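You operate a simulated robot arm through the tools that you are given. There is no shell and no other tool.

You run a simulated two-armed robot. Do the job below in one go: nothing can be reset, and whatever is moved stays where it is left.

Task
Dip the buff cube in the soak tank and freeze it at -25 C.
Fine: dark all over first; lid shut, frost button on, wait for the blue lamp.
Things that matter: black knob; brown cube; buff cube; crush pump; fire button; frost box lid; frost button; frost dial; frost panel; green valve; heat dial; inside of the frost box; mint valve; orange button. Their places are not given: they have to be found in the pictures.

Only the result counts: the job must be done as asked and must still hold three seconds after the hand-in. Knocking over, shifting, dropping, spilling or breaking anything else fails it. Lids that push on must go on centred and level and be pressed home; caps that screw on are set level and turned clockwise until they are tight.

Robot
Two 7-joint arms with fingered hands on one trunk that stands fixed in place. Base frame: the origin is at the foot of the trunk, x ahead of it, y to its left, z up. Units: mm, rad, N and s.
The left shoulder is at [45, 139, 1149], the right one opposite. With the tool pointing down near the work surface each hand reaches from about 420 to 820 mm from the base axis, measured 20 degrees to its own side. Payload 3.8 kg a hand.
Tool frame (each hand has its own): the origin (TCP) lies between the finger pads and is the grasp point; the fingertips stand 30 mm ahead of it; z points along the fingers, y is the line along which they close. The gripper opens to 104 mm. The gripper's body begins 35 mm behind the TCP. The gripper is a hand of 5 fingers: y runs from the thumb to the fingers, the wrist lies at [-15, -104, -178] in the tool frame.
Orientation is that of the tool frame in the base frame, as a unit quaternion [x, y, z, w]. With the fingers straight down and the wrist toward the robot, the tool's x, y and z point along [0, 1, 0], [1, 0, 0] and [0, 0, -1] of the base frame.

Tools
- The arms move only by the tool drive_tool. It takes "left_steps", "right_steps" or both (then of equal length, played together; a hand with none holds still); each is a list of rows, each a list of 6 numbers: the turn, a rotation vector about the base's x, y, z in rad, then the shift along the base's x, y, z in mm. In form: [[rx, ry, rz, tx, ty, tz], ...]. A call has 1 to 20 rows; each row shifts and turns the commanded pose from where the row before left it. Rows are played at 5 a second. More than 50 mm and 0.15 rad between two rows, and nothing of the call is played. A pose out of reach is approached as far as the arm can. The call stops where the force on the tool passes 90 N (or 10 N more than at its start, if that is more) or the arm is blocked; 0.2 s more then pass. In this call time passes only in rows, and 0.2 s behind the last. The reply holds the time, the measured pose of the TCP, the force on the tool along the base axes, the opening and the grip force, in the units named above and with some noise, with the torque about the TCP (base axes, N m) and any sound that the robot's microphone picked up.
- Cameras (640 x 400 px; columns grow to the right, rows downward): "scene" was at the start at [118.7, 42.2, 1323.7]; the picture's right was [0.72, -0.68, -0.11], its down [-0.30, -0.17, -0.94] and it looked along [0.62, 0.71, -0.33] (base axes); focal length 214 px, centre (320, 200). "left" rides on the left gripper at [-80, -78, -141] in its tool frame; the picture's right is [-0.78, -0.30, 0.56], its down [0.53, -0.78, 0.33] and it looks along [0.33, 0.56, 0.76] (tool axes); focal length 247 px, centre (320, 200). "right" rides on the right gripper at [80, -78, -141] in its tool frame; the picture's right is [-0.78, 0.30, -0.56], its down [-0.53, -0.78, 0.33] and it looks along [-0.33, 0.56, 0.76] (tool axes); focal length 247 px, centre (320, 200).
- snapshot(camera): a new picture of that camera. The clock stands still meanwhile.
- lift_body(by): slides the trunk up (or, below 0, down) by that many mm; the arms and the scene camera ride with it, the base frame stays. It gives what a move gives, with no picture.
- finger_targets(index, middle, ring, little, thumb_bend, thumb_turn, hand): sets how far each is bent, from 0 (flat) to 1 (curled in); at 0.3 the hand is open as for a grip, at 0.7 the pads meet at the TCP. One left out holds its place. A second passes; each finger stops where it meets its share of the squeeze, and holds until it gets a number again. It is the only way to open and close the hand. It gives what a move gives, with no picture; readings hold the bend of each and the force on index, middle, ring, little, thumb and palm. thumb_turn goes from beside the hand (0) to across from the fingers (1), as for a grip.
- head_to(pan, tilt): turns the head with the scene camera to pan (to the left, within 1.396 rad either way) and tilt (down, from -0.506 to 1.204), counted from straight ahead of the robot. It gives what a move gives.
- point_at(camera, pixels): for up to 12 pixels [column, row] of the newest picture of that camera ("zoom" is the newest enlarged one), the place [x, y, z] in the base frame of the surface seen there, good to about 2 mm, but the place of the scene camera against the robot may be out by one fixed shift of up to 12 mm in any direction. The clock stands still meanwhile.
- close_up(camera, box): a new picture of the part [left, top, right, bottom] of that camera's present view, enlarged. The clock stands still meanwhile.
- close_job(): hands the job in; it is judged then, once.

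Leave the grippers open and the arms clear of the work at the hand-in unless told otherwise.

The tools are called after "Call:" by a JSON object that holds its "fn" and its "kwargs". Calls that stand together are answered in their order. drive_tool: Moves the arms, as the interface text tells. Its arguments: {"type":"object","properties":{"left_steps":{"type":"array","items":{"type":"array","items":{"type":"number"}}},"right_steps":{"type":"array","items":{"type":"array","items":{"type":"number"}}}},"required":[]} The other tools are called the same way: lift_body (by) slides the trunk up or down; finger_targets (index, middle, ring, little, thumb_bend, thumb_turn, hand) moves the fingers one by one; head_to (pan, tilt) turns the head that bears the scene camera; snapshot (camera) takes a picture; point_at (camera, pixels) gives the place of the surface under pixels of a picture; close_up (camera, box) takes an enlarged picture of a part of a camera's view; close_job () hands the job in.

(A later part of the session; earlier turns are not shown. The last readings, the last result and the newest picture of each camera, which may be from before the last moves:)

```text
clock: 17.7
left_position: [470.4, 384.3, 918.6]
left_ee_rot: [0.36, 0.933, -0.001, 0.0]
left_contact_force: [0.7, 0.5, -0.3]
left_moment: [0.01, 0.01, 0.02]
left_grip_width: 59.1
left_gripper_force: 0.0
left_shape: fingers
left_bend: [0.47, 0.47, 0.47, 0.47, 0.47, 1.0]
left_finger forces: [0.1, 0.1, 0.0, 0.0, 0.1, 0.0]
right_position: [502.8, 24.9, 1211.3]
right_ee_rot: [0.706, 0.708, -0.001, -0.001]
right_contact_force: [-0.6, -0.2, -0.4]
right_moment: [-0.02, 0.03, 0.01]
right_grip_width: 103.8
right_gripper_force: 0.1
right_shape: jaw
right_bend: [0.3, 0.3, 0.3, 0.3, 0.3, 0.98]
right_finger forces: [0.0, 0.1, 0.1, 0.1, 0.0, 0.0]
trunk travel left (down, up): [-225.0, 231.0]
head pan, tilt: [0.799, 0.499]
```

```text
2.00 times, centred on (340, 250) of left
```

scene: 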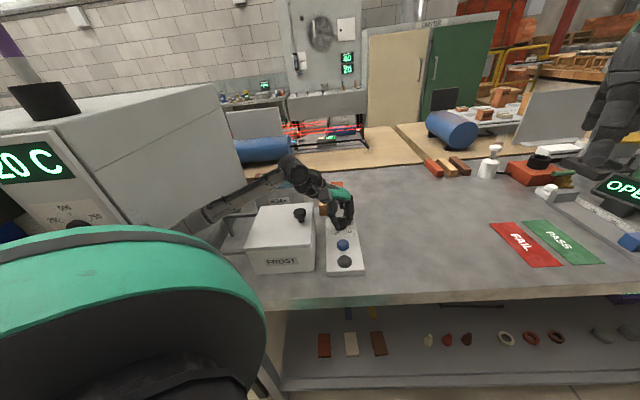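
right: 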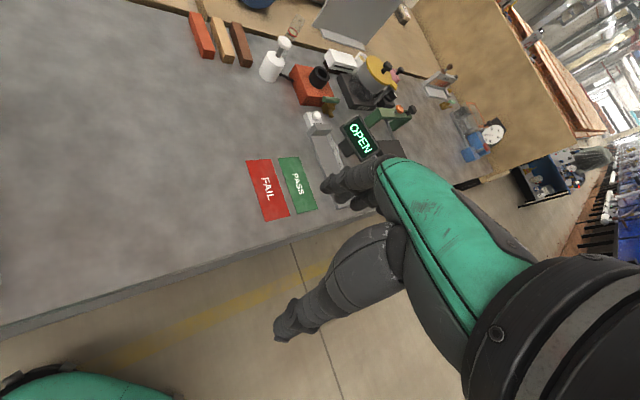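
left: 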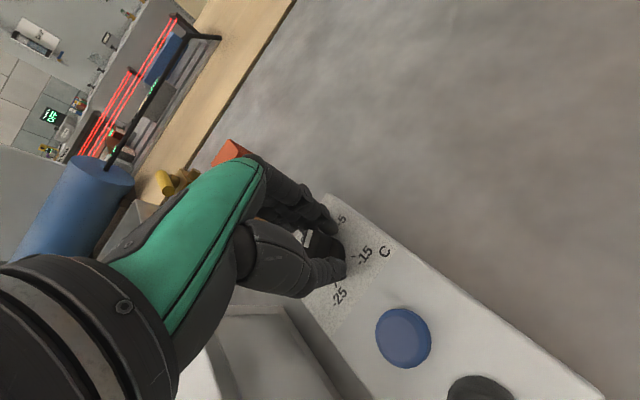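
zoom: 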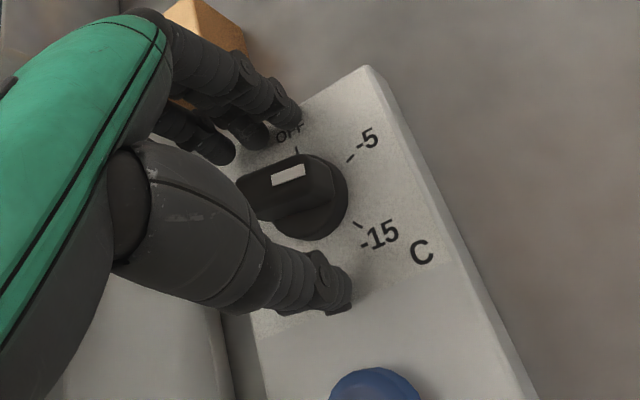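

The ridge now lies across the grip, pointer toward between −5 and −15. I'll close thumb, index and middle on its sides.

Call:
{"fn": "finger_targets", "kwargs": {"hand": "left", "index": 0.7, "middle": 0.7, "thumb_bend": 0.7}}

Call:
{"fn": "close_up", "kwargs": {"camera": "left", "box": [240, 150, 440, 350]}}

```text
clock: 18.7
left_position: [471.1, 386.1, 917.3]
left_ee_rot: [0.36, 0.933, 0.0, 0.0]
left_contact_force: [3.3, 3.2, 2.0]
left_moment: [0.11, -0.05, 0.01]
left_grip_width: 26.5
left_gripper_force: 11.2
left_shape: fingers
left_bend: [0.61, 0.64, 0.47, 0.47, 0.61, 1.0]
left_finger forces: [7.1, 6.4, 0.0, 0.0, 8.4, 0.0]
right_position: [504.7, 25.0, 1210.3]
right_ee_rot: [0.706, 0.708, -0.001, -0.001]
right_contact_force: [-1.1, 0.4, 0.1]
right_moment: [-0.01, -0.01, 0.0]
right_grip_width: 103.8
right_gripper_force: 0.1
right_shape: jaw
right_bend: [0.3, 0.3, 0.3, 0.3, 0.3, 0.98]
right_finger forces: [0.0, 0.1, 0.0, 0.0, 0.0, 0.1]
trunk travel left (down, up): [-225.0, 231.0]
head pan, tilt: [0.799, 0.499]
```

```text
2.00 times, centred on (340, 250) of left
```

zoom: 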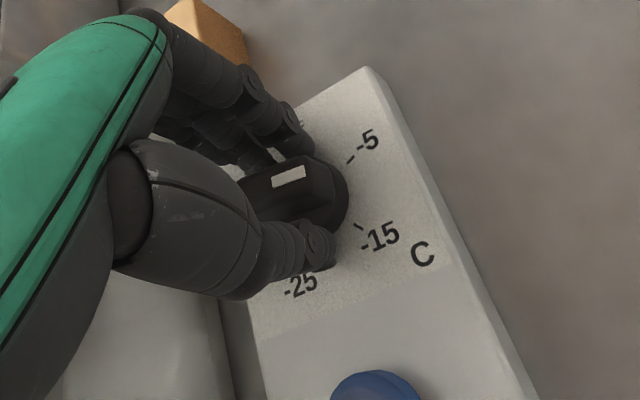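

Held firmly (index 7.1, middle 6.4, thumb 8.4 N). I'll turn clockwise 1.2 rad, adding a small y correction for the drift seen earlier.

Call:
{"fn": "drive_tool", "kwargs": {"left_steps": [[0, 0, -0.12, 0, 1.2, 0], [0, 0, -0.12, -0.5, 1.2, -0.5], [0, 0, -0.12, -0.5, 1.2, -0.5], [0, 0, -0.12, -0.5, 1, -0.5], [0, 0, -0.12, 0, 0, -0.5], [0, 0, -0.12, 0, 0, 0]]}}

Call:
{"fn": "close_up", "kwargs": {"camera": "left", "box": [240, 150, 440, 350]}}

```text
clock: 20.1
left_position: [468.9, 389.0, 916.8]
left_ee_rot: [0.668, 0.744, 0.001, 0.001]
left_contact_force: [8.9, -4.8, 11.7]
left_moment: [-0.11, -0.26, 0.04]
left_grip_width: 26.7
left_gripper_force: 12.6
left_shape: fingers
left_bend: [0.6, 0.64, 0.47, 0.47, 0.63, 1.0]
left_finger forces: [10.3, 6.2, 0.1, 0.1, 8.8, 0.0]
right_position: [504.5, 22.6, 1210.8]
right_ee_rot: [0.707, 0.707, 0.0, -0.001]
right_contact_force: [-0.1, -0.1, -0.5]
right_moment: [-0.02, -0.02, 0.01]
right_grip_width: 103.5
right_gripper_force: 0.1
right_shape: jaw
right_bend: [0.3, 0.3, 0.3, 0.3, 0.3, 0.98]
right_finger forces: [0.1, 0.0, 0.1, 0.1, 0.0, 0.0]
trunk travel left (down, up): [-225.0, 231.0]
head pan, tilt: [0.799, 0.499]
```

```text
2.00 times, centred on (340, 250) of left
```

zoom: 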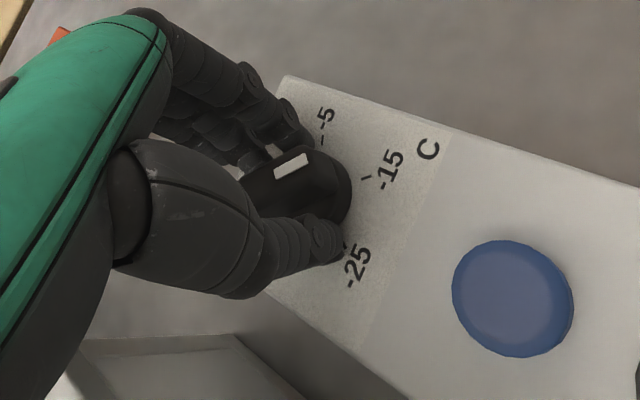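

I'll read the pointer's angle again from the white mark.

Call:
{"fn": "point_at", "kwargs": {"camera": "zoom", "pixels": [[278, 172], [306, 158], [290, 190], [330, 190], [366, 177]]}}

```text
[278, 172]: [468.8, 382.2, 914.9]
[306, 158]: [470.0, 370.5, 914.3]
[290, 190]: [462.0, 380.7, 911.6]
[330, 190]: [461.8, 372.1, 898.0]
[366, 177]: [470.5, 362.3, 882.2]
```

Pointer at about −84°, following the hand exactly. I'll continue clockwise 0.48 rad with −3 mm in y, and check.

Call:
{"fn": "drive_tool", "kwargs": {"left_steps": [[0, 0, -0.12, 0.5, -1, 0], [0, 0, -0.12, 0.5, -1, 0], [0, 0, -0.12, 0, 0, 0], [0, 0, -0.12, 0, 0, 0]]}}

Call:
{"fn": "snapshot", "kwargs": {"camera": "scene"}}

Call:
{"fn": "close_up", "kwargs": {"camera": "left", "box": [240, 150, 440, 350]}}

```text
clock: 21.1
left_position: [469.4, 387.1, 917.1]
left_ee_rot: [0.826, 0.564, 0.0, -0.001]
left_contact_force: [7.4, -1.6, 10.2]
left_moment: [-0.04, -0.25, 0.01]
left_grip_width: 26.5
left_gripper_force: 12.8
left_shape: fingers
left_bend: [0.6, 0.64, 0.47, 0.47, 0.63, 1.0]
left_finger forces: [8.9, 8.3, 0.0, 0.0, 9.0, 0.0]
right_position: [503.8, 24.1, 1209.5]
right_ee_rot: [0.706, 0.708, 0.0, -0.001]
right_contact_force: [-1.0, -0.2, -1.0]
right_moment: [-0.03, 0.01, 0.02]
right_grip_width: 103.8
right_gripper_force: 0.1
right_shape: jaw
right_bend: [0.3, 0.3, 0.3, 0.3, 0.3, 0.98]
right_finger forces: [0.1, 0.0, 0.0, 0.0, 0.1, 0.1]
trunk travel left (down, up): [-225.0, 231.0]
head pan, tilt: [0.799, 0.499]
```

```text
taken
```

scene: 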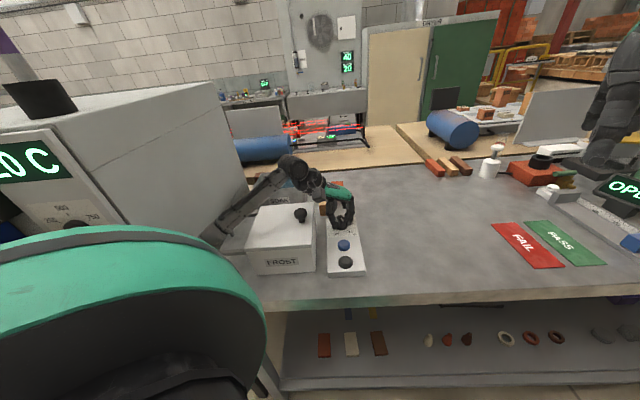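

```text
2.00 times, centred on (340, 250) of left
```

zoom: 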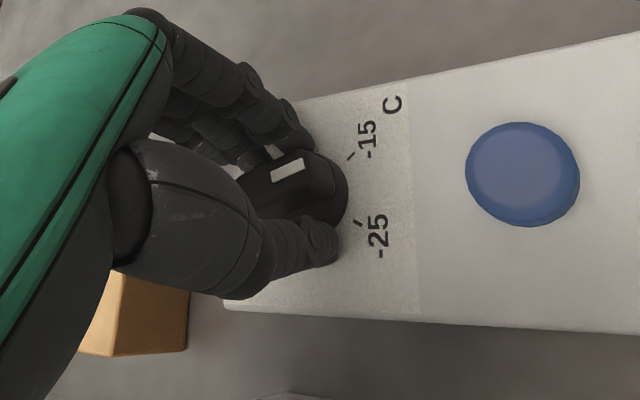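

Tracking well (pointer ≈ −111°, between −15 and −25). I'll continue another 0.48 rad and check the arm.

Call:
{"fn": "drive_tool", "kwargs": {"left_steps": [[0, 0, -0.12, 0, 0, 0], [0, 0, -0.12, 0, 0, 0], [0, 0, -0.12, 0, 0, 0], [0, 0, -0.12, 0, 0, 0]]}}

Call:
{"fn": "snapshot", "kwargs": {"camera": "scene"}}

Call:
{"fn": "close_up", "kwargs": {"camera": "left", "box": [240, 150, 440, 350]}}

```text
clock: 22.1
left_position: [470.4, 385.4, 916.7]
left_ee_rot: [0.936, 0.352, 0.001, 0.0]
left_contact_force: [7.4, -4.3, 10.5]
left_moment: [-0.15, -0.24, 0.02]
left_grip_width: 26.7
left_gripper_force: 13.3
left_shape: fingers
left_bend: [0.6, 0.63, 0.47, 0.47, 0.63, 1.0]
left_finger forces: [8.7, 9.2, 0.0, 0.0, 8.6, 0.0]
right_position: [503.6, 22.4, 1210.7]
right_ee_rot: [0.707, 0.707, 0.0, -0.001]
right_contact_force: [0.8, -1.1, 0.6]
right_moment: [0.02, 0.01, -0.02]
right_grip_width: 103.6
right_gripper_force: 0.1
right_shape: jaw
right_bend: [0.3, 0.3, 0.3, 0.3, 0.3, 0.98]
right_finger forces: [0.0, 0.0, 0.1, 0.0, 0.1, 0.1]
trunk travel left (down, up): [-225.0, 231.0]
head pan, tilt: [0.799, 0.499]
```

```text
taken
```

scene: 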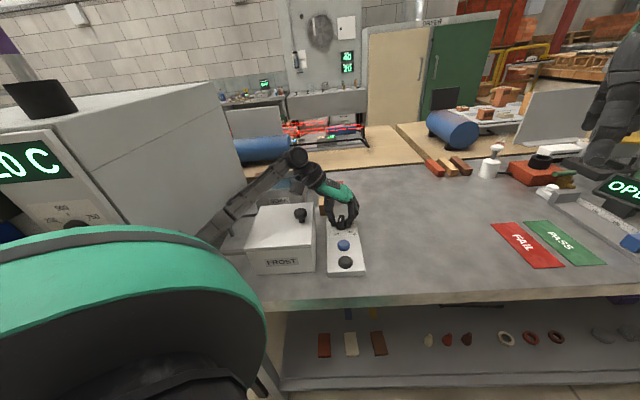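

```text
2.00 times, centred on (340, 250) of left
```

zoom: 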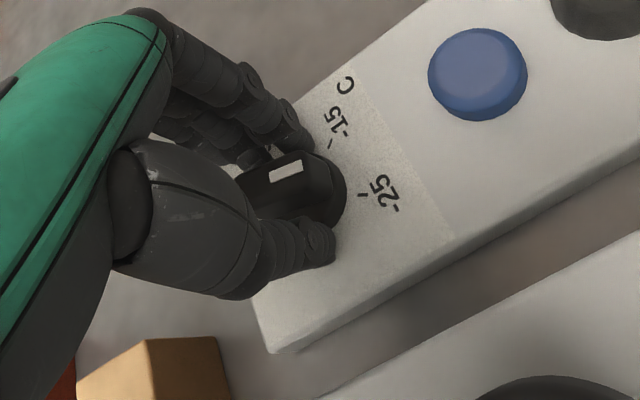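

Pointer ≈ −139°, hand yaw −49°. Before the last 28° I'll check the forearm/elbow height near the bars.

Call:
{"fn": "point_at", "kwargs": {"camera": "scene", "pixels": [[213, 235], [230, 215], [250, 198], [275, 175], [295, 160], [205, 225], [240, 215]]}}

Call:
{"fn": "drive_tool", "kwargs": {"left_steps": [[0, 0, -0.1, 0, 0, 0], [0, 0, -0.1, 0, 0, 0]]}}

Call:
{"fn": "close_up", "kwargs": {"camera": "scene", "box": [180, 130, 380, 290]}}

```text
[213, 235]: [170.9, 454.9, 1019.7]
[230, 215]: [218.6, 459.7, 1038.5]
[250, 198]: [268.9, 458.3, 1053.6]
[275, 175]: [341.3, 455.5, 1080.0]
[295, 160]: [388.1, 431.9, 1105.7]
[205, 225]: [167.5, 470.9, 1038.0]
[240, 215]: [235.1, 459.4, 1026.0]
```

```text
clock: 22.7
left_position: [470.8, 386.4, 918.2]
left_ee_rot: [0.967, 0.256, 0.0, 0.0]
left_contact_force: [6.1, -5.0, 11.3]
left_moment: [-0.23, -0.23, 0.05]
left_grip_width: 26.4
left_gripper_force: 13.9
left_shape: fingers
left_bend: [0.6, 0.63, 0.47, 0.47, 0.63, 1.0]
left_finger forces: [8.9, 10.0, 0.1, 0.0, 8.6, 0.0]
right_position: [504.0, 22.6, 1211.8]
right_ee_rot: [0.706, 0.708, 0.0, -0.002]
right_contact_force: [-0.7, -0.5, -0.4]
right_moment: [0.02, 0.01, 0.01]
right_grip_width: 103.7
right_gripper_force: 0.0
right_shape: jaw
right_bend: [0.3, 0.3, 0.3, 0.3, 0.3, 0.98]
right_finger forces: [0.0, 0.0, 0.0, 0.0, 0.0, 0.0]
trunk travel left (down, up): [-225.0, 231.0]
head pan, tilt: [0.799, 0.499]
```

```text
2.50 times, centred on (280, 210) of scene
```

zoom: 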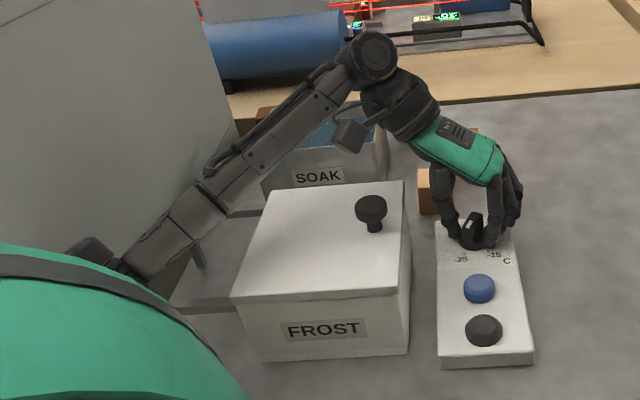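

Yaw −60°, pointer ≈ −150°. I'll check the lowest part of the forearm/elbow, at (130,270) and (90,250) of this view.

Call:
{"fn": "point_at", "kwargs": {"camera": "zoom", "pixels": [[130, 268], [150, 262], [185, 232], [215, 205], [95, 250], [115, 265], [125, 272]]}}

```text
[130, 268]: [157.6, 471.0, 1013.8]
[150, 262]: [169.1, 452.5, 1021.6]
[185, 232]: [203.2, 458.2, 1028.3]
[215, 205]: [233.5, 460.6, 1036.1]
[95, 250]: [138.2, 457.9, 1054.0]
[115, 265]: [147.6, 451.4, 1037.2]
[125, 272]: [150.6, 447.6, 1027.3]
```

Elbow's lowest visible points are near z 1014, 70 mm above the bars. I'll turn the last 0.28 rad in three steps.

Call:
{"fn": "drive_tool", "kwargs": {"left_steps": [[0, 0, -0.09, 0, 0, 0], [0, 0, -0.09, 0, 0, 0], [0, 0, -0.09, 0, 0, 0], [0, 0, 0, 0, 0, 0]]}}

Call:
{"fn": "close_up", "kwargs": {"camera": "left", "box": [240, 150, 440, 350]}}

Call:
{"fn": "point_at", "kwargs": {"camera": "zoom", "pixels": [[275, 175], [300, 162], [270, 165], [295, 170]]}}

Call:
{"fn": "close_up", "kwargs": {"camera": "scene", "box": [180, 130, 380, 290]}}

```text
clock: 23.7
left_position: [471.7, 386.3, 916.3]
left_ee_rot: [0.992, 0.125, 0.001, 0.0]
left_contact_force: [12.5, -5.2, 11.7]
left_moment: [-0.16, -0.3, 0.25]
left_grip_width: 26.6
left_gripper_force: 15.0
left_shape: fingers
left_bend: [0.59, 0.64, 0.47, 0.47, 0.63, 1.0]
left_finger forces: [9.6, 11.4, 0.0, 0.0, 9.1, 0.0]
right_position: [504.8, 22.7, 1210.6]
right_ee_rot: [0.707, 0.707, -0.001, -0.001]
right_contact_force: [0.1, 0.2, -0.6]
right_moment: [0.02, -0.07, 0.02]
right_grip_width: 103.8
right_gripper_force: 0.1
right_shape: jaw
right_bend: [0.3, 0.3, 0.3, 0.3, 0.3, 0.98]
right_finger forces: [0.0, 0.0, 0.0, 0.1, 0.0, 0.0]
trunk travel left (down, up): [-225.0, 231.0]
head pan, tilt: [0.799, 0.499]
```

```text
2.00 times, centred on (340, 250) of left
```

zoom: 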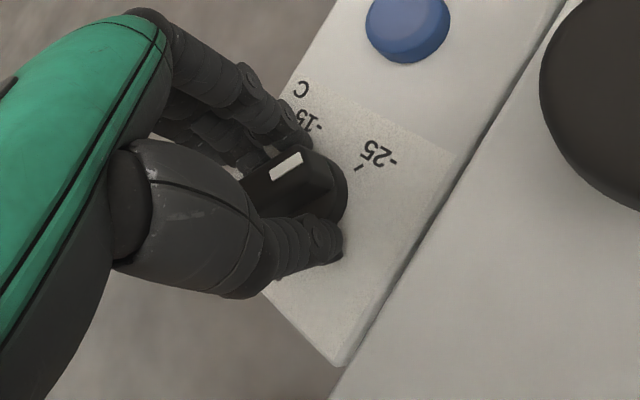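

```text
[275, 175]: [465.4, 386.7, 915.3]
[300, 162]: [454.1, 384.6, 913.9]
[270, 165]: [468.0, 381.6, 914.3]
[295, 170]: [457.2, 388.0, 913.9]
```

```text
2.50 times, centred on (280, 210) of scene
```

zoom: 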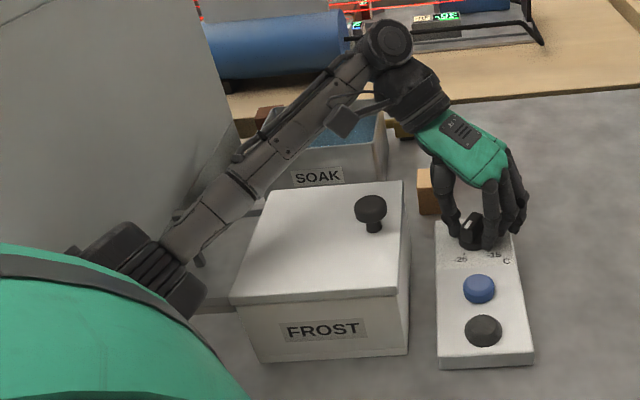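

The mark points to about −169°, lined up with the −25 tick (−167°), and the turning moment rose to 0.25 as at a stop. I'll open the fingers and lift straight up 90 mm.

Call:
{"fn": "finger_targets", "kwargs": {"hand": "left", "index": 0.45, "middle": 0.45, "thumb_bend": 0.45}}

Call:
{"fn": "drive_tool", "kwargs": {"left_steps": [[0, 0, 0, 0, 0, 10], [0, 0, 0, 0, 0, 20], [0, 0, 0, 0, 0, 20], [0, 0, 0, 0, 0, 20], [0, 0, 0, 0, 0, 20], [0, 0, 0, 0, 0, 0]]}}

Call:
{"fn": "snapshot", "kwargs": {"camera": "left"}}

Call:
{"fn": "snapshot", "kwargs": {"camera": "scene"}}

```text
clock: 24.7
left_position: [468.5, 387.7, 916.7]
left_ee_rot: [0.992, 0.125, 0.0, 0.0]
left_contact_force: [-1.0, 2.2, 5.9]
left_moment: [-0.1, -0.01, 0.0]
left_grip_width: 64.1
left_gripper_force: 2.8
left_shape: fingers
left_bend: [0.45, 0.47, 0.47, 0.47, 0.45, 0.99]
left_finger forces: [0.0, 5.5, 0.0, 0.0, 0.0, 0.1]
right_position: [502.6, 23.6, 1211.8]
right_ee_rot: [0.706, 0.708, 0.0, 0.0]
right_contact_force: [0.4, -0.5, -0.3]
right_moment: [-0.01, -0.02, 0.0]
right_grip_width: 103.5
right_gripper_force: 0.1
right_shape: jaw
right_bend: [0.3, 0.3, 0.3, 0.3, 0.3, 0.98]
right_finger forces: [0.1, 0.1, 0.0, 0.0, 0.1, 0.0]
trunk travel left (down, up): [-225.0, 231.0]
head pan, tilt: [0.799, 0.499]
```

```text
clock: 26.1
left_position: [471.1, 387.8, 1005.1]
left_ee_rot: [0.992, 0.126, -0.001, 0.0]
left_contact_force: [-0.6, -0.4, -0.5]
left_moment: [-0.04, 0.0, -0.01]
left_grip_width: 64.4
left_gripper_force: 0.1
left_shape: fingers
left_bend: [0.45, 0.45, 0.47, 0.47, 0.45, 0.99]
left_finger forces: [0.0, 0.0, 0.0, 0.0, 0.0, 0.1]
right_position: [503.5, 25.0, 1211.1]
right_ee_rot: [0.706, 0.708, 0.0, -0.001]
right_contact_force: [-0.7, -0.2, 0.0]
right_moment: [-0.01, 0.0, -0.01]
right_grip_width: 103.8
right_gripper_force: 0.0
right_shape: jaw
right_bend: [0.3, 0.3, 0.3, 0.3, 0.3, 0.98]
right_finger forces: [0.0, 0.0, 0.0, 0.0, 0.0, 0.0]
trunk travel left (down, up): [-225.0, 231.0]
head pan, tilt: [0.799, 0.499]
```

```text
taken
```

left: 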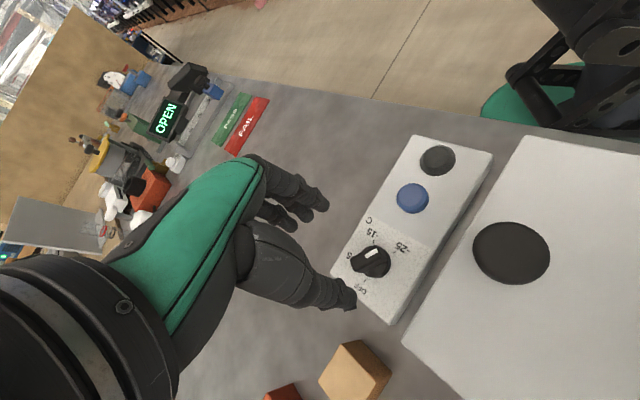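

```text
taken
```

scene: 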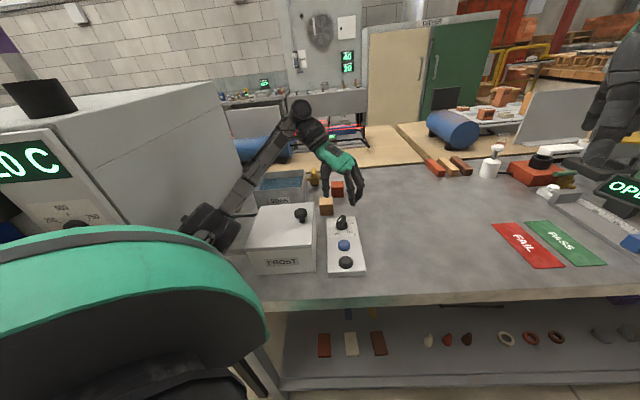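

I'll enlarge the dial to check where it stands now.

Call:
{"fn": "close_up", "kwargs": {"camera": "left", "box": [330, 210, 440, 310]}}

Call:
{"fn": "close_up", "kwargs": {"camera": "scene", "box": [315, 200, 375, 280]}}

```text
4.00 times, centred on (385, 260) of left
```

zoom: 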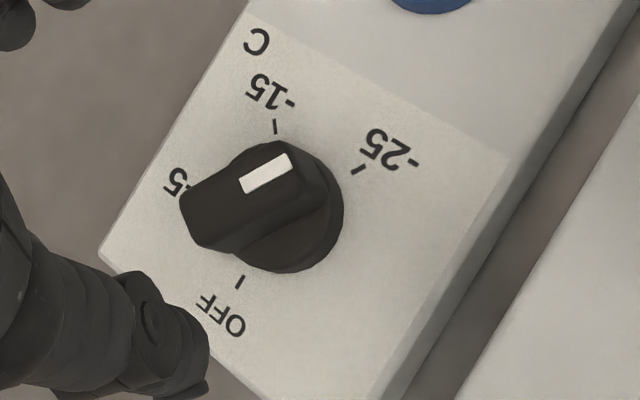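

```text
5.00 times, centred on (345, 240) of scene
```

zoom: 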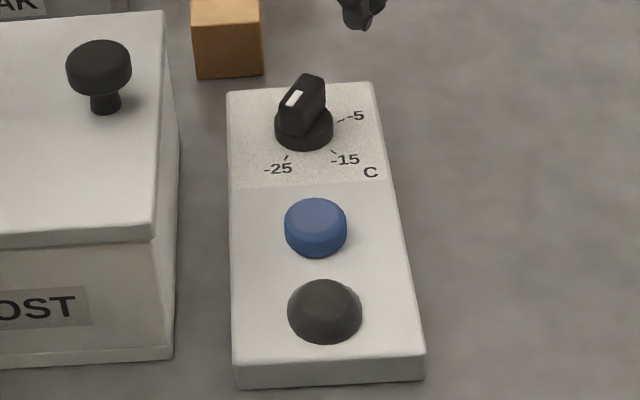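

I'll retake the left enlargement and read the mark's and ticks' places to get the angle.

Call:
{"fn": "close_up", "kwargs": {"camera": "left", "box": [330, 210, 440, 310]}}

Call:
{"fn": "point_at", "kwargs": {"camera": "zoom", "pixels": [[242, 187], [289, 160], [360, 170], [275, 126], [240, 282], [190, 200], [310, 155], [285, 265], [335, 215]]}}

```text
4.00 times, centred on (385, 260) of left
```

zoom: 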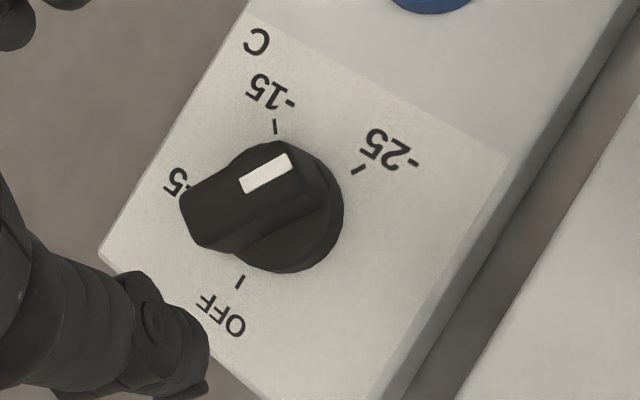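

```text
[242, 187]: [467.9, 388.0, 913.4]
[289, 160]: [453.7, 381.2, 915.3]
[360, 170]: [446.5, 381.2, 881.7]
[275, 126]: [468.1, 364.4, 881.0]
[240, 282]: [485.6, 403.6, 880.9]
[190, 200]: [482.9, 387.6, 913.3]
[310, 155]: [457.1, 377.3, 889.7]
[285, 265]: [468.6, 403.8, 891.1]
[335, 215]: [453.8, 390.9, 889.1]
```

Working the ray geometry through, the pointer lies at about −163° and the −25 tick at about −166°, so the dial is set. Next the lid: I'll lift, yaw back to about +20° and move over the black knob at (361,416), staying at z≈1060.

Call:
{"fn": "drive_tool", "kwargs": {"left_steps": [[0, 0, 0.05, 0, 0, 20], [0, 0, 0.128, -4, 1, 10], [0, 0, 0.128, -8, 2, 5], [0, 0, 0.128, -8, 2, 4], [0, 0, 0.128, -9, 2, 4], [0, 0, 0.128, -9, 2, 4], [0, 0, 0.128, -9, 2, 3], [0, 0, 0.128, -9, 2, 3], [0, 0, 0.128, -9, 3, 2], [0, 0, 0.128, -9, 3, 0], [0, 0, 0.128, -9, 3, 0], [0, 0, 0.128, -9, 3, 0], [0, 0, 0.128, -9, 2, 0], [0, 0, 0.075, -9, 2, 0], [0, 0, 0, 0, 0, 0]]}}

Call:
{"fn": "snapshot", "kwargs": {"camera": "scene"}}

Call:
{"fn": "snapshot", "kwargs": {"camera": "left"}}

```text
clock: 29.3
left_position: [359.1, 417.0, 1061.2]
left_ee_rot: [0.576, 0.818, 0.0, 0.0]
left_contact_force: [-0.4, -0.3, 0.1]
left_moment: [0.02, 0.01, 0.03]
left_grip_width: 64.4
left_gripper_force: 0.1
left_shape: fingers
left_bend: [0.45, 0.45, 0.47, 0.47, 0.45, 0.99]
left_finger forces: [0.0, 0.1, 0.0, 0.0, 0.1, 0.1]
right_position: [503.5, 23.5, 1210.8]
right_ee_rot: [0.706, 0.708, -0.001, 0.001]
right_contact_force: [-0.6, 0.6, -0.4]
right_moment: [-0.01, 0.01, 0.01]
right_grip_width: 103.8
right_gripper_force: 0.0
right_shape: jaw
right_bend: [0.3, 0.3, 0.3, 0.3, 0.3, 0.98]
right_finger forces: [0.1, 0.0, 0.1, 0.1, 0.0, 0.2]
trunk travel left (down, up): [-225.0, 231.0]
head pan, tilt: [0.799, 0.499]
```

```text
taken
```

scene: 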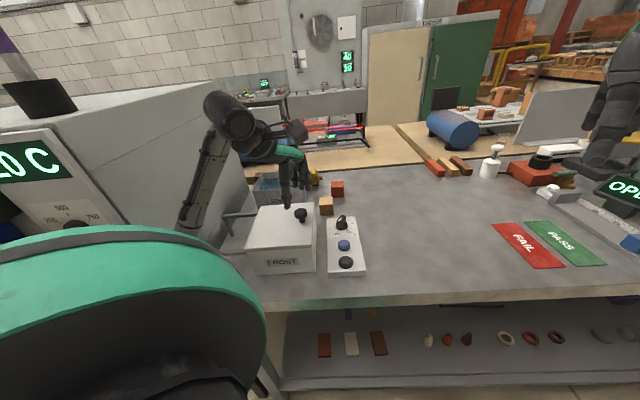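

```text
taken
```

left: 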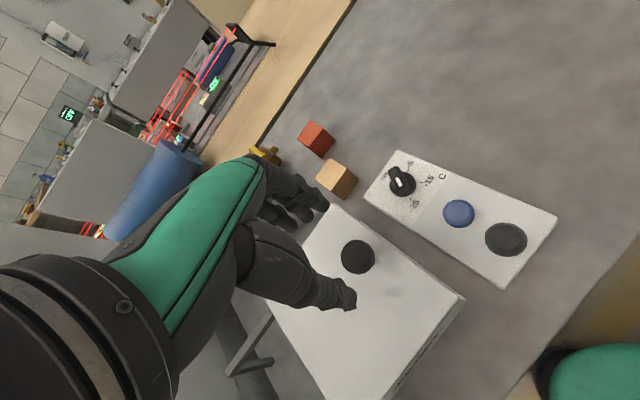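

The hand is centred over the knob with a good elbow posture. I'll lower 67 mm to z≈994, tips just above the lid top (958).

Call:
{"fn": "drive_tool", "kwargs": {"left_steps": [[0, 0, 0, 0.5, 0, -17], [0, 0, 0, 0.5, 0, -17], [0, 0, 0, 0.5, 0, -17], [0, 0, 0, 0, 0, -16], [0, 0, 0, 0, 0, 0]]}}

Call:
{"fn": "close_up", "kwargs": {"camera": "left", "box": [240, 150, 440, 350]}}

Call:
{"fn": "close_up", "kwargs": {"camera": "scene", "box": [200, 130, 380, 280]}}

```text
clock: 30.5
left_position: [362.2, 417.7, 993.3]
left_ee_rot: [0.577, 0.816, 0.0, 0.001]
left_contact_force: [-0.8, -0.9, 2.0]
left_moment: [0.04, -0.11, 0.02]
left_grip_width: 64.5
left_gripper_force: 1.3
left_shape: fingers
left_bend: [0.45, 0.45, 0.47, 0.47, 0.45, 0.99]
left_finger forces: [0.1, 2.9, 0.1, 0.1, 0.0, 0.0]
right_position: [502.5, 23.3, 1211.5]
right_ee_rot: [0.706, 0.708, -0.001, -0.001]
right_contact_force: [1.2, 0.0, -1.1]
right_moment: [0.02, -0.01, -0.02]
right_grip_width: 103.6
right_gripper_force: 0.1
right_shape: jaw
right_bend: [0.3, 0.3, 0.3, 0.3, 0.3, 0.98]
right_finger forces: [0.0, 0.0, 0.1, 0.0, 0.1, 0.0]
trunk travel left (down, up): [-225.0, 231.0]
head pan, tilt: [0.799, 0.499]
```

```text
2.00 times, centred on (340, 250) of left
```

zoom: 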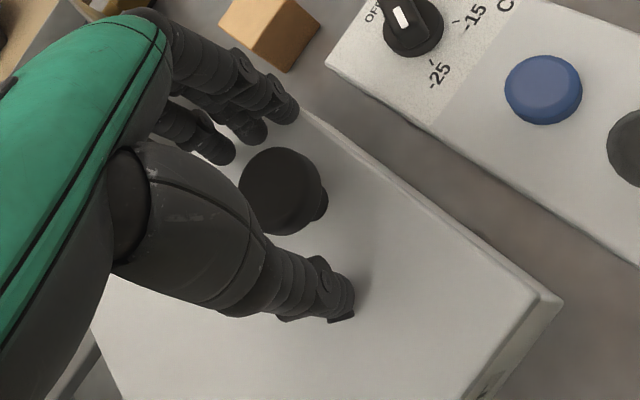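

```text
2.67 times, centred on (290, 205) of scene
```

zoom: 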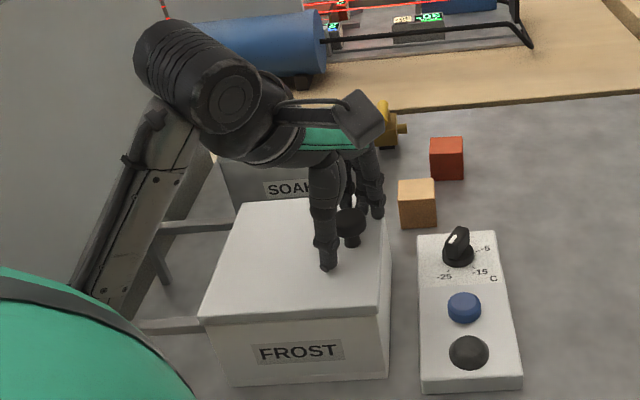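

The middle finger just touches the lid (2.9 N). I'll raise 5 mm, then close thumb, index, middle and ring on the knob.

Call:
{"fn": "drive_tool", "kwargs": {"left_steps": [[0, 0, 0, 0, 0, 5], [0, 0, 0, 0, 0, 0]]}}

Call:
{"fn": "finger_targets", "kwargs": {"hand": "left", "index": 0.66, "middle": 0.66, "thumb_bend": 0.66}}

Call:
{"fn": "close_up", "kwargs": {"camera": "left", "box": [240, 150, 440, 350]}}

```text
clock: 31.1
left_position: [362.7, 417.9, 997.9]
left_ee_rot: [0.577, 0.817, 0.0, 0.001]
left_contact_force: [0.0, -0.1, 0.5]
left_moment: [-0.02, -0.03, 0.03]
left_grip_width: 64.5
left_gripper_force: 0.1
left_shape: fingers
left_bend: [0.45, 0.45, 0.47, 0.47, 0.45, 0.99]
left_finger forces: [0.0, 0.1, 0.0, 0.1, 0.0, 0.0]
right_position: [503.8, 23.6, 1210.2]
right_ee_rot: [0.707, 0.708, -0.001, 0.0]
right_contact_force: [0.9, 0.2, 1.1]
right_moment: [0.0, 0.0, 0.01]
right_grip_width: 103.6
right_gripper_force: 0.0
right_shape: jaw
right_bend: [0.3, 0.3, 0.3, 0.3, 0.3, 0.98]
right_finger forces: [0.1, 0.0, 0.0, 0.0, 0.1, 0.1]
trunk travel left (down, up): [-225.0, 231.0]
head pan, tilt: [0.799, 0.499]
```

```text
clock: 32.1
left_position: [361.9, 418.0, 997.3]
left_ee_rot: [0.577, 0.817, 0.0, 0.0]
left_contact_force: [-2.4, -1.3, -2.2]
left_moment: [0.0, 0.05, 0.0]
left_grip_width: 23.6
left_gripper_force: 4.4
left_shape: fingers
left_bend: [0.63, 0.65, 0.47, 0.47, 0.61, 1.0]
left_finger forces: [2.5, 0.7, 0.0, 0.0, 5.4, 0.0]
right_position: [503.4, 24.0, 1211.8]
right_ee_rot: [0.706, 0.708, -0.002, -0.001]
right_contact_force: [0.1, -0.6, -0.2]
right_moment: [-0.02, -0.01, -0.02]
right_grip_width: 103.6
right_gripper_force: 0.0
right_shape: jaw
right_bend: [0.3, 0.3, 0.3, 0.3, 0.3, 0.98]
right_finger forces: [0.0, 0.1, 0.1, 0.1, 0.0, 0.0]
trunk travel left (down, up): [-225.0, 231.0]
head pan, tilt: [0.799, 0.499]
```

```text
2.00 times, centred on (340, 250) of left
```

zoom: 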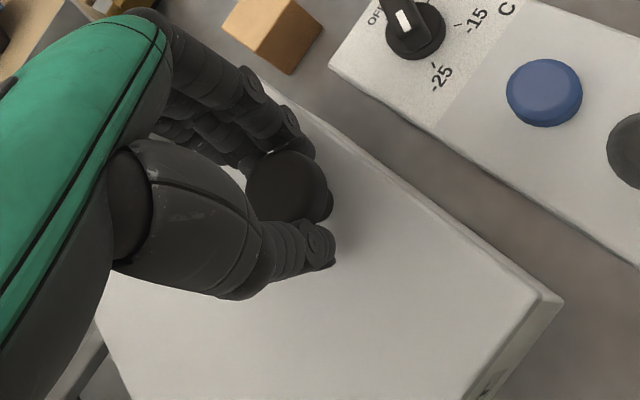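

The knob is held (thumb 5.4 N, index 2.5 N). I'll test by pulling 10 mm toward the kiln side (−x,+y) and watch the force and the lid's place.

Call:
{"fn": "drive_tool", "kwargs": {"left_steps": [[0, 0, 0, -3.5, 3.5, 0], [0, 0, 0, -3.5, 3.5, 0], [0, 0, 0, 0, 0, 0]]}}

Call:
{"fn": "close_up", "kwargs": {"camera": "scene", "box": [200, 130, 380, 280]}}

```text
clock: 32.9
left_position: [354.7, 425.4, 998.9]
left_ee_rot: [0.577, 0.817, 0.0, 0.0]
left_contact_force: [-1.2, -1.5, -3.7]
left_moment: [-0.03, 0.02, -0.01]
left_grip_width: 23.7
left_gripper_force: 4.3
left_shape: fingers
left_bend: [0.62, 0.65, 0.47, 0.47, 0.61, 1.0]
left_finger forces: [3.1, 0.7, 0.0, 0.0, 5.8, 0.0]
right_position: [504.0, 23.8, 1211.5]
right_ee_rot: [0.707, 0.708, -0.001, -0.001]
right_contact_force: [0.4, -0.7, -0.1]
right_moment: [0.0, 0.02, -0.03]
right_grip_width: 103.9
right_gripper_force: 0.1
right_shape: jaw
right_bend: [0.3, 0.3, 0.3, 0.3, 0.3, 0.98]
right_finger forces: [0.0, 0.0, 0.0, 0.0, 0.1, 0.0]
trunk travel left (down, up): [-225.0, 231.0]
head pan, tilt: [0.799, 0.499]
```

```text
2.67 times, centred on (290, 205) of scene
```

zoom: 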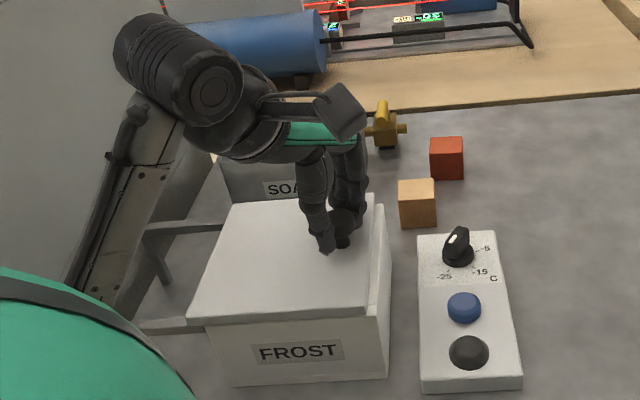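

The lid slides freely along the bars while the box stays. I'll continue 60 mm in small rows, then check the arm against the kiln.

Call:
{"fn": "drive_tool", "kwargs": {"left_steps": [[0, 0, 0, -5.3, 5.3, 0], [0, 0, 0, -5.3, 5.3, 0], [0, 0, 0, -5.3, 5.3, 0], [0, 0, 0, -5.3, 5.3, 0], [0, 0, 0, -5.3, 5.3, 0], [0, 0, 0, -5.3, 5.3, 0], [0, 0, 0, -5.3, 5.3, 0], [0, 0, 0, -5.3, 5.3, 0]]}}

Call:
{"fn": "snapshot", "kwargs": {"camera": "scene"}}

```text
clock: 34.7
left_position: [310.9, 467.1, 998.6]
left_ee_rot: [0.577, 0.816, -0.001, 0.0]
left_contact_force: [-0.1, -1.3, -7.1]
left_moment: [-0.01, 0.0, 0.03]
left_grip_width: 23.8
left_gripper_force: 5.5
left_shape: fingers
left_bend: [0.62, 0.65, 0.47, 0.47, 0.61, 1.0]
left_finger forces: [3.8, 1.4, 0.1, 0.0, 5.6, 0.0]
right_position: [503.6, 25.6, 1211.8]
right_ee_rot: [0.707, 0.707, -0.001, -0.001]
right_contact_force: [0.6, -0.7, 0.2]
right_moment: [0.0, 0.0, 0.0]
right_grip_width: 103.4
right_gripper_force: 0.0
right_shape: jaw
right_bend: [0.3, 0.3, 0.3, 0.3, 0.3, 0.98]
right_finger forces: [0.0, 0.0, 0.0, 0.1, 0.1, 0.0]
trunk travel left (down, up): [-225.0, 231.0]
head pan, tilt: [0.799, 0.499]
```

```text
taken
```

scene: 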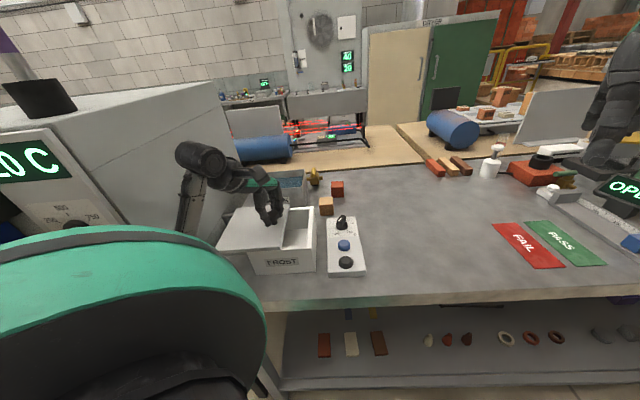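

Half open, nothing touched. I'll slide another 58 mm, easing down 2 mm to reduce the upward pull.

Call:
{"fn": "drive_tool", "kwargs": {"left_steps": [[0, 0, 0, -5.2, 5.2, -1], [0, 0, 0, -5.2, 5.2, -1], [0, 0, 0, -5.2, 5.2, 0], [0, 0, 0, -5.2, 5.2, 0], [0, 0, 0, -5.2, 5.2, 0], [0, 0, 0, -5.2, 5.2, 0], [0, 0, 0, -5.2, 5.2, 0], [0, 0, 0, -5.2, 5.2, 0]]}}

Call:
{"fn": "snapshot", "kwargs": {"camera": "scene"}}

Call:
{"fn": "close_up", "kwargs": {"camera": "scene", "box": [180, 130, 360, 280]}}

```text
clock: 36.5
left_position: [273.1, 505.1, 996.5]
left_ee_rot: [0.578, 0.816, 0.0, 0.0]
left_contact_force: [4.9, -6.7, 0.6]
left_moment: [-0.11, -0.1, -0.03]
left_grip_width: 23.2
left_gripper_force: 5.5
left_shape: fingers
left_bend: [0.6, 0.65, 0.47, 0.47, 0.63, 1.0]
left_finger forces: [6.0, 0.8, 0.0, 0.1, 3.3, 0.0]
right_position: [504.2, 21.3, 1210.1]
right_ee_rot: [0.707, 0.707, 0.0, -0.001]
right_contact_force: [-0.1, -0.2, -0.2]
right_moment: [0.02, 0.0, 0.0]
right_grip_width: 103.9
right_gripper_force: 0.1
right_shape: jaw
right_bend: [0.3, 0.3, 0.3, 0.3, 0.3, 0.98]
right_finger forces: [0.0, 0.1, 0.0, 0.0, 0.0, 0.0]
trunk travel left (down, up): [-225.0, 231.0]
head pan, tilt: [0.799, 0.499]
```

```text
taken
```

scene: 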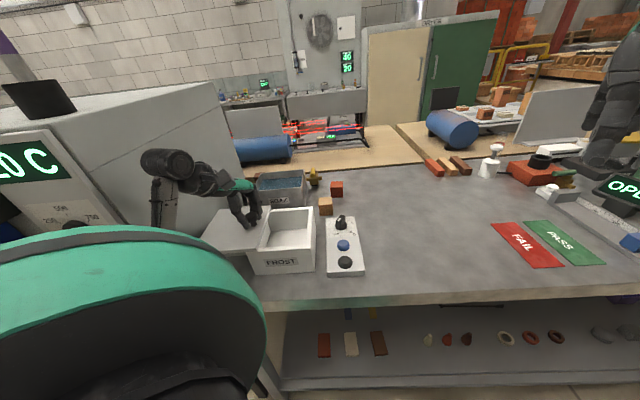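

```text
2.67 times, centred on (270, 205) of scene
```

zoom: 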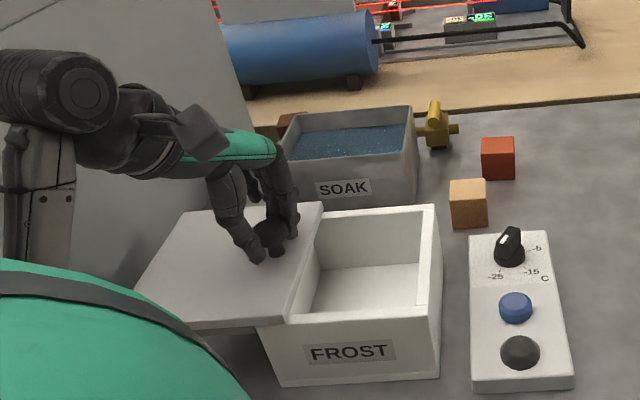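

The lid is open about 126 mm, with 8 N resistance now, so it has probably met its stop. I'll ease back 3 mm, release the knob and lift the hand 80 mm.

Call:
{"fn": "drive_tool", "kwargs": {"left_steps": [[0, 0, 0, 2.5, -2.5, 0], [0, 0, 0, 0, 0, 0]]}}

Call:
{"fn": "finger_targets", "kwargs": {"hand": "left", "index": 0.4, "middle": 0.4, "ring": 0.4, "little": 0.4, "thumb_bend": 0.4}}

Call:
{"fn": "drive_tool", "kwargs": {"left_steps": [[0, 0, 0, 0, 0, 15], [0, 0, 0, 0, 0, 20], [0, 0, 0, 0, 0, 20], [0, 0, 0, 0, 0, 25], [0, 0, 0, 0, 0, 0]]}}

Call:
{"fn": "snapshot", "kwargs": {"camera": "left"}}

Call:
{"fn": "snapshot", "kwargs": {"camera": "scene"}}

```text
clock: 37.1
left_position: [271.9, 504.2, 996.3]
left_ee_rot: [0.577, 0.817, -0.001, 0.0]
left_contact_force: [1.0, -2.7, 0.5]
left_moment: [-0.08, -0.03, 0.02]
left_grip_width: 23.1
left_gripper_force: 5.1
left_shape: fingers
left_bend: [0.61, 0.65, 0.47, 0.47, 0.63, 1.0]
left_finger forces: [4.4, 0.9, 0.0, 0.1, 4.2, 0.0]
right_position: [504.1, 23.2, 1210.8]
right_ee_rot: [0.707, 0.707, -0.001, -0.001]
right_contact_force: [0.6, -0.3, 0.0]
right_moment: [0.0, -0.03, 0.01]
right_grip_width: 103.3
right_gripper_force: 0.0
right_shape: jaw
right_bend: [0.3, 0.3, 0.3, 0.3, 0.3, 0.98]
right_finger forces: [0.0, 0.1, 0.0, 0.1, 0.0, 0.1]
trunk travel left (down, up): [-225.0, 231.0]
head pan, tilt: [0.799, 0.499]
```

```text
clock: 38.1
left_position: [271.1, 505.1, 997.2]
left_ee_rot: [0.576, 0.817, 0.0, 0.0]
left_contact_force: [0.2, -0.6, 1.4]
left_moment: [0.0, 0.0, 0.04]
left_grip_width: 77.4
left_gripper_force: 0.1
left_shape: fingers
left_bend: [0.4, 0.4, 0.4, 0.4, 0.4, 0.99]
left_finger forces: [0.0, 0.0, 0.0, 0.1, 0.0, 0.0]
right_position: [503.8, 23.9, 1211.8]
right_ee_rot: [0.707, 0.707, -0.001, -0.001]
right_contact_force: [0.6, 0.3, 0.2]
right_moment: [0.02, -0.01, -0.04]
right_grip_width: 103.5
right_gripper_force: 0.0
right_shape: jaw
right_bend: [0.3, 0.3, 0.3, 0.3, 0.3, 0.98]
right_finger forces: [0.0, 0.0, 0.0, 0.1, 0.0, 0.0]
trunk travel left (down, up): [-225.0, 231.0]
head pan, tilt: [0.799, 0.499]
```

```text
clock: 39.3
left_position: [273.7, 504.8, 1075.6]
left_ee_rot: [0.577, 0.817, -0.001, 0.001]
left_contact_force: [1.3, 0.7, -0.4]
left_moment: [0.0, 0.0, -0.01]
left_grip_width: 77.5
left_gripper_force: 0.1
left_shape: fingers
left_bend: [0.4, 0.4, 0.4, 0.4, 0.4, 0.99]
left_finger forces: [0.0, 0.1, 0.0, 0.0, 0.1, 0.0]
right_position: [503.0, 23.6, 1210.6]
right_ee_rot: [0.707, 0.708, -0.001, -0.001]
right_contact_force: [0.5, -0.4, -1.1]
right_moment: [0.0, -0.03, -0.01]
right_grip_width: 103.6
right_gripper_force: 0.2
right_shape: jaw
right_bend: [0.3, 0.3, 0.3, 0.3, 0.3, 0.98]
right_finger forces: [0.1, 0.0, 0.0, 0.0, 0.1, 0.0]
trunk travel left (down, up): [-225.0, 231.0]
head pan, tilt: [0.799, 0.499]
```

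```text
taken
```

left: 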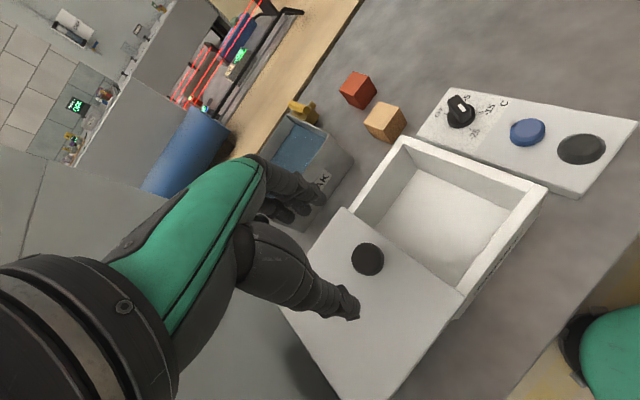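

```text
taken
```

scene: 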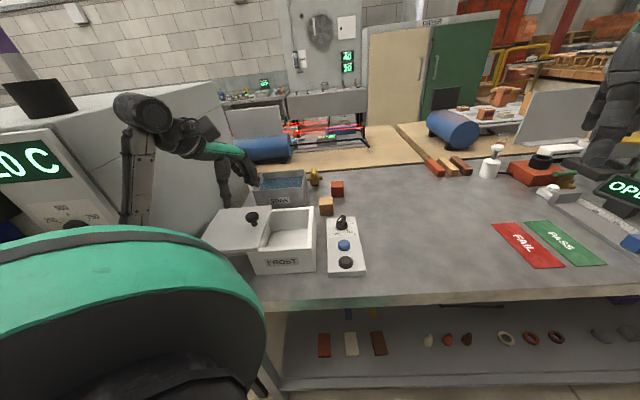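

The box is open. I'll measure its floor, rim and inside edges, the knob's present place, and the buff cube's corners in the left view.

Call:
{"fn": "point_at", "kwargs": {"camera": "left", "pixels": [[440, 225], [420, 180], [500, 215], [405, 200], [460, 265], [404, 137], [545, 186], [463, 293], [346, 209], [368, 257], [400, 300], [530, 195]]}}

Call:
{"fn": "close_up", "kwargs": {"camera": "left", "box": [320, 50, 480, 170]}}

```text
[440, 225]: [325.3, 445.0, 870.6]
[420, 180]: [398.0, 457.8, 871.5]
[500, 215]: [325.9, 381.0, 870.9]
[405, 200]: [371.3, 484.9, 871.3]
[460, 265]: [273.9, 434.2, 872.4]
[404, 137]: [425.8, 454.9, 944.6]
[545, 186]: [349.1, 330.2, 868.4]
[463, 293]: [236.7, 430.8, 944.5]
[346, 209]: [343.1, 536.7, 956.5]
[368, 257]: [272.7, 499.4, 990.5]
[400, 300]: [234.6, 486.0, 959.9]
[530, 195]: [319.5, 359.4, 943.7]
```

```text
3.33 times, centred on (400, 110) of left
```

zoom: 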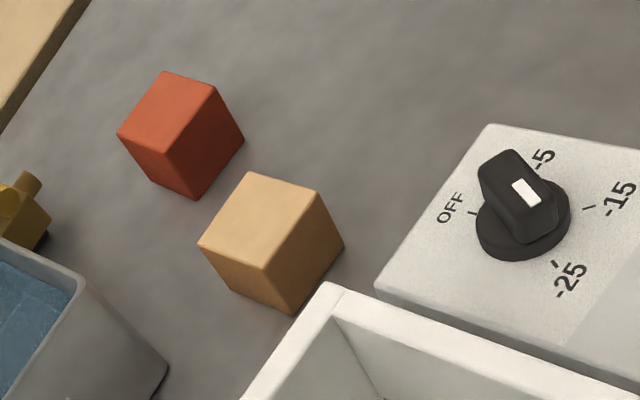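

Box floor z≈871, rim z≈944; the knob is now at (272.7,499.4). Now the buff cube's top corners: (250,174), (316,193), (266,265), (201,244) in this enlargement.

Call:
{"fn": "point_at", "kwargs": {"camera": "zoom", "pixels": [[252, 177], [313, 194], [267, 262], [204, 244], [258, 218], [290, 300], [240, 275], [342, 245], [170, 78], [240, 130], [195, 195], [400, 250]]}}

```text
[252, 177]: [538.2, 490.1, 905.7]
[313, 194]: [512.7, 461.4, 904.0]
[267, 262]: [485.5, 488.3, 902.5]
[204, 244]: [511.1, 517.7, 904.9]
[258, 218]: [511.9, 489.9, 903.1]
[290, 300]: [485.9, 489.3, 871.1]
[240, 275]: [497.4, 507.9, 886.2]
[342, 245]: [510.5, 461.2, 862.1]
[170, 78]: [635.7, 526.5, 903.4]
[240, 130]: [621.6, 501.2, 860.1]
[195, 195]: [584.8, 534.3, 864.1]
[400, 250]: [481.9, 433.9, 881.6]
```

The buff cube's top centre is about (512,489.5), top z≈905, turned about 46–47°. I'll move over it to (512,489.5,1000), yawing to 46.5°, fingers at 77 mm opening.

Call:
{"fn": "drive_tool", "kwargs": {"left_steps": [[0, 0, 0.0757, 39, -2.5, -6], [0, 0, 0.0757, 40, -2.5, -9], [0, 0, 0.0757, 40, -2.5, -15], [0, 0, 0.0757, 40, -2.5, -15], [0, 0, 0.0757, 40, -2.5, -15], [0, 0, 0.0757, 39.5, -2.5, -15], [0, 0, 0, 0, 0, 0], [0, 0, 0, 0, 0, 0]]}}

Call:
{"fn": "snapshot", "kwargs": {"camera": "left"}}

Call:
{"fn": "snapshot", "kwargs": {"camera": "scene"}}

```text
clock: 41.1
left_position: [512.1, 489.7, 1002.0]
left_ee_rot: [0.378, 0.926, 0.001, 0.0]
left_contact_force: [0.2, 0.5, -0.4]
left_moment: [0.04, 0.01, -0.01]
left_grip_width: 77.4
left_gripper_force: 0.1
left_shape: fingers
left_bend: [0.4, 0.4, 0.4, 0.4, 0.4, 0.99]
left_finger forces: [0.1, 0.0, 0.1, 0.0, 0.0, 0.0]
right_position: [503.2, 24.9, 1210.5]
right_ee_rot: [0.707, 0.708, 0.0, 0.0]
right_contact_force: [-0.1, -1.0, 0.3]
right_moment: [0.02, 0.02, -0.03]
right_grip_width: 103.7
right_gripper_force: 0.0
right_shape: jaw
right_bend: [0.3, 0.3, 0.3, 0.3, 0.3, 0.98]
right_finger forces: [0.0, 0.0, 0.0, 0.0, 0.1, 0.0]
trunk travel left (down, up): [-225.0, 231.0]
head pan, tilt: [0.799, 0.499]
```

```text
taken
```

left: 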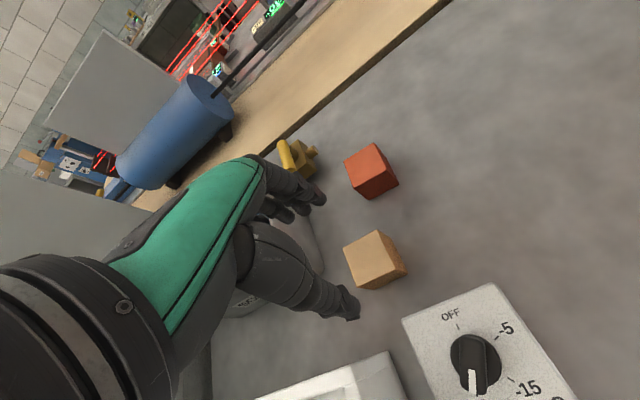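

```text
taken
```

scene: 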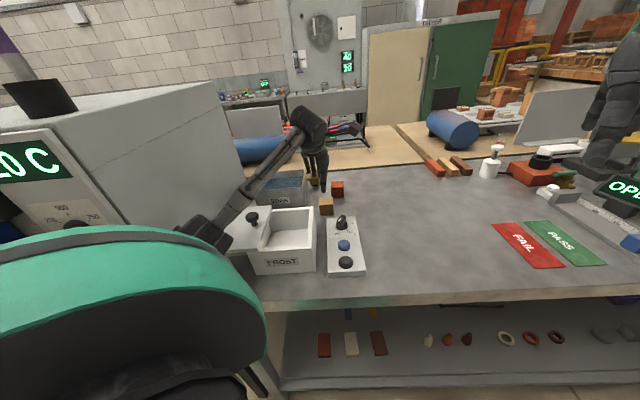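

The forearm passes near the lid knob at (250,215). I'll measure its height before lowering.

Call:
{"fn": "point_at", "kwargs": {"camera": "scene", "pixels": [[205, 228], [215, 240], [228, 220], [240, 205], [260, 185], [280, 160], [300, 125], [251, 217], [195, 240], [222, 243]]}}

Call:
{"fn": "close_up", "kwargs": {"camera": "scene", "box": [170, 90, 350, 280]}}

Call:
{"fn": "point_at", "kwargs": {"camera": "left", "pixels": [[376, 233], [406, 268], [365, 288], [345, 250], [375, 258]]}}

```text
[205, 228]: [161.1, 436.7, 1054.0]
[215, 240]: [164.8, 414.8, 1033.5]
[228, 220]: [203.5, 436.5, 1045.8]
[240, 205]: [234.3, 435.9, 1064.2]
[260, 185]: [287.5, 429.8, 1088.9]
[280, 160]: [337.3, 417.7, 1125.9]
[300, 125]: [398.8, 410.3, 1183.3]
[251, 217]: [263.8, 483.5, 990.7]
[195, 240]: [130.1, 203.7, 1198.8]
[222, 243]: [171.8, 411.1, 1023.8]
```

```text
2.11 times, centred on (260, 185) of scene
```

zoom: 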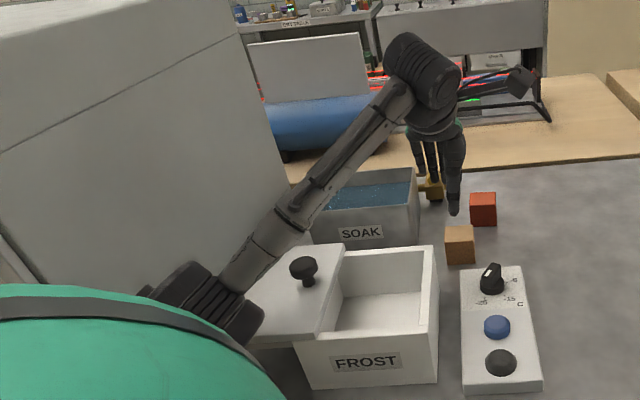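

```text
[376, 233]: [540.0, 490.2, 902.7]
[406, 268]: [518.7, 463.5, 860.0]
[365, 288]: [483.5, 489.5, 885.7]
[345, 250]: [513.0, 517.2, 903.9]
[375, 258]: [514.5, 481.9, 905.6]
```

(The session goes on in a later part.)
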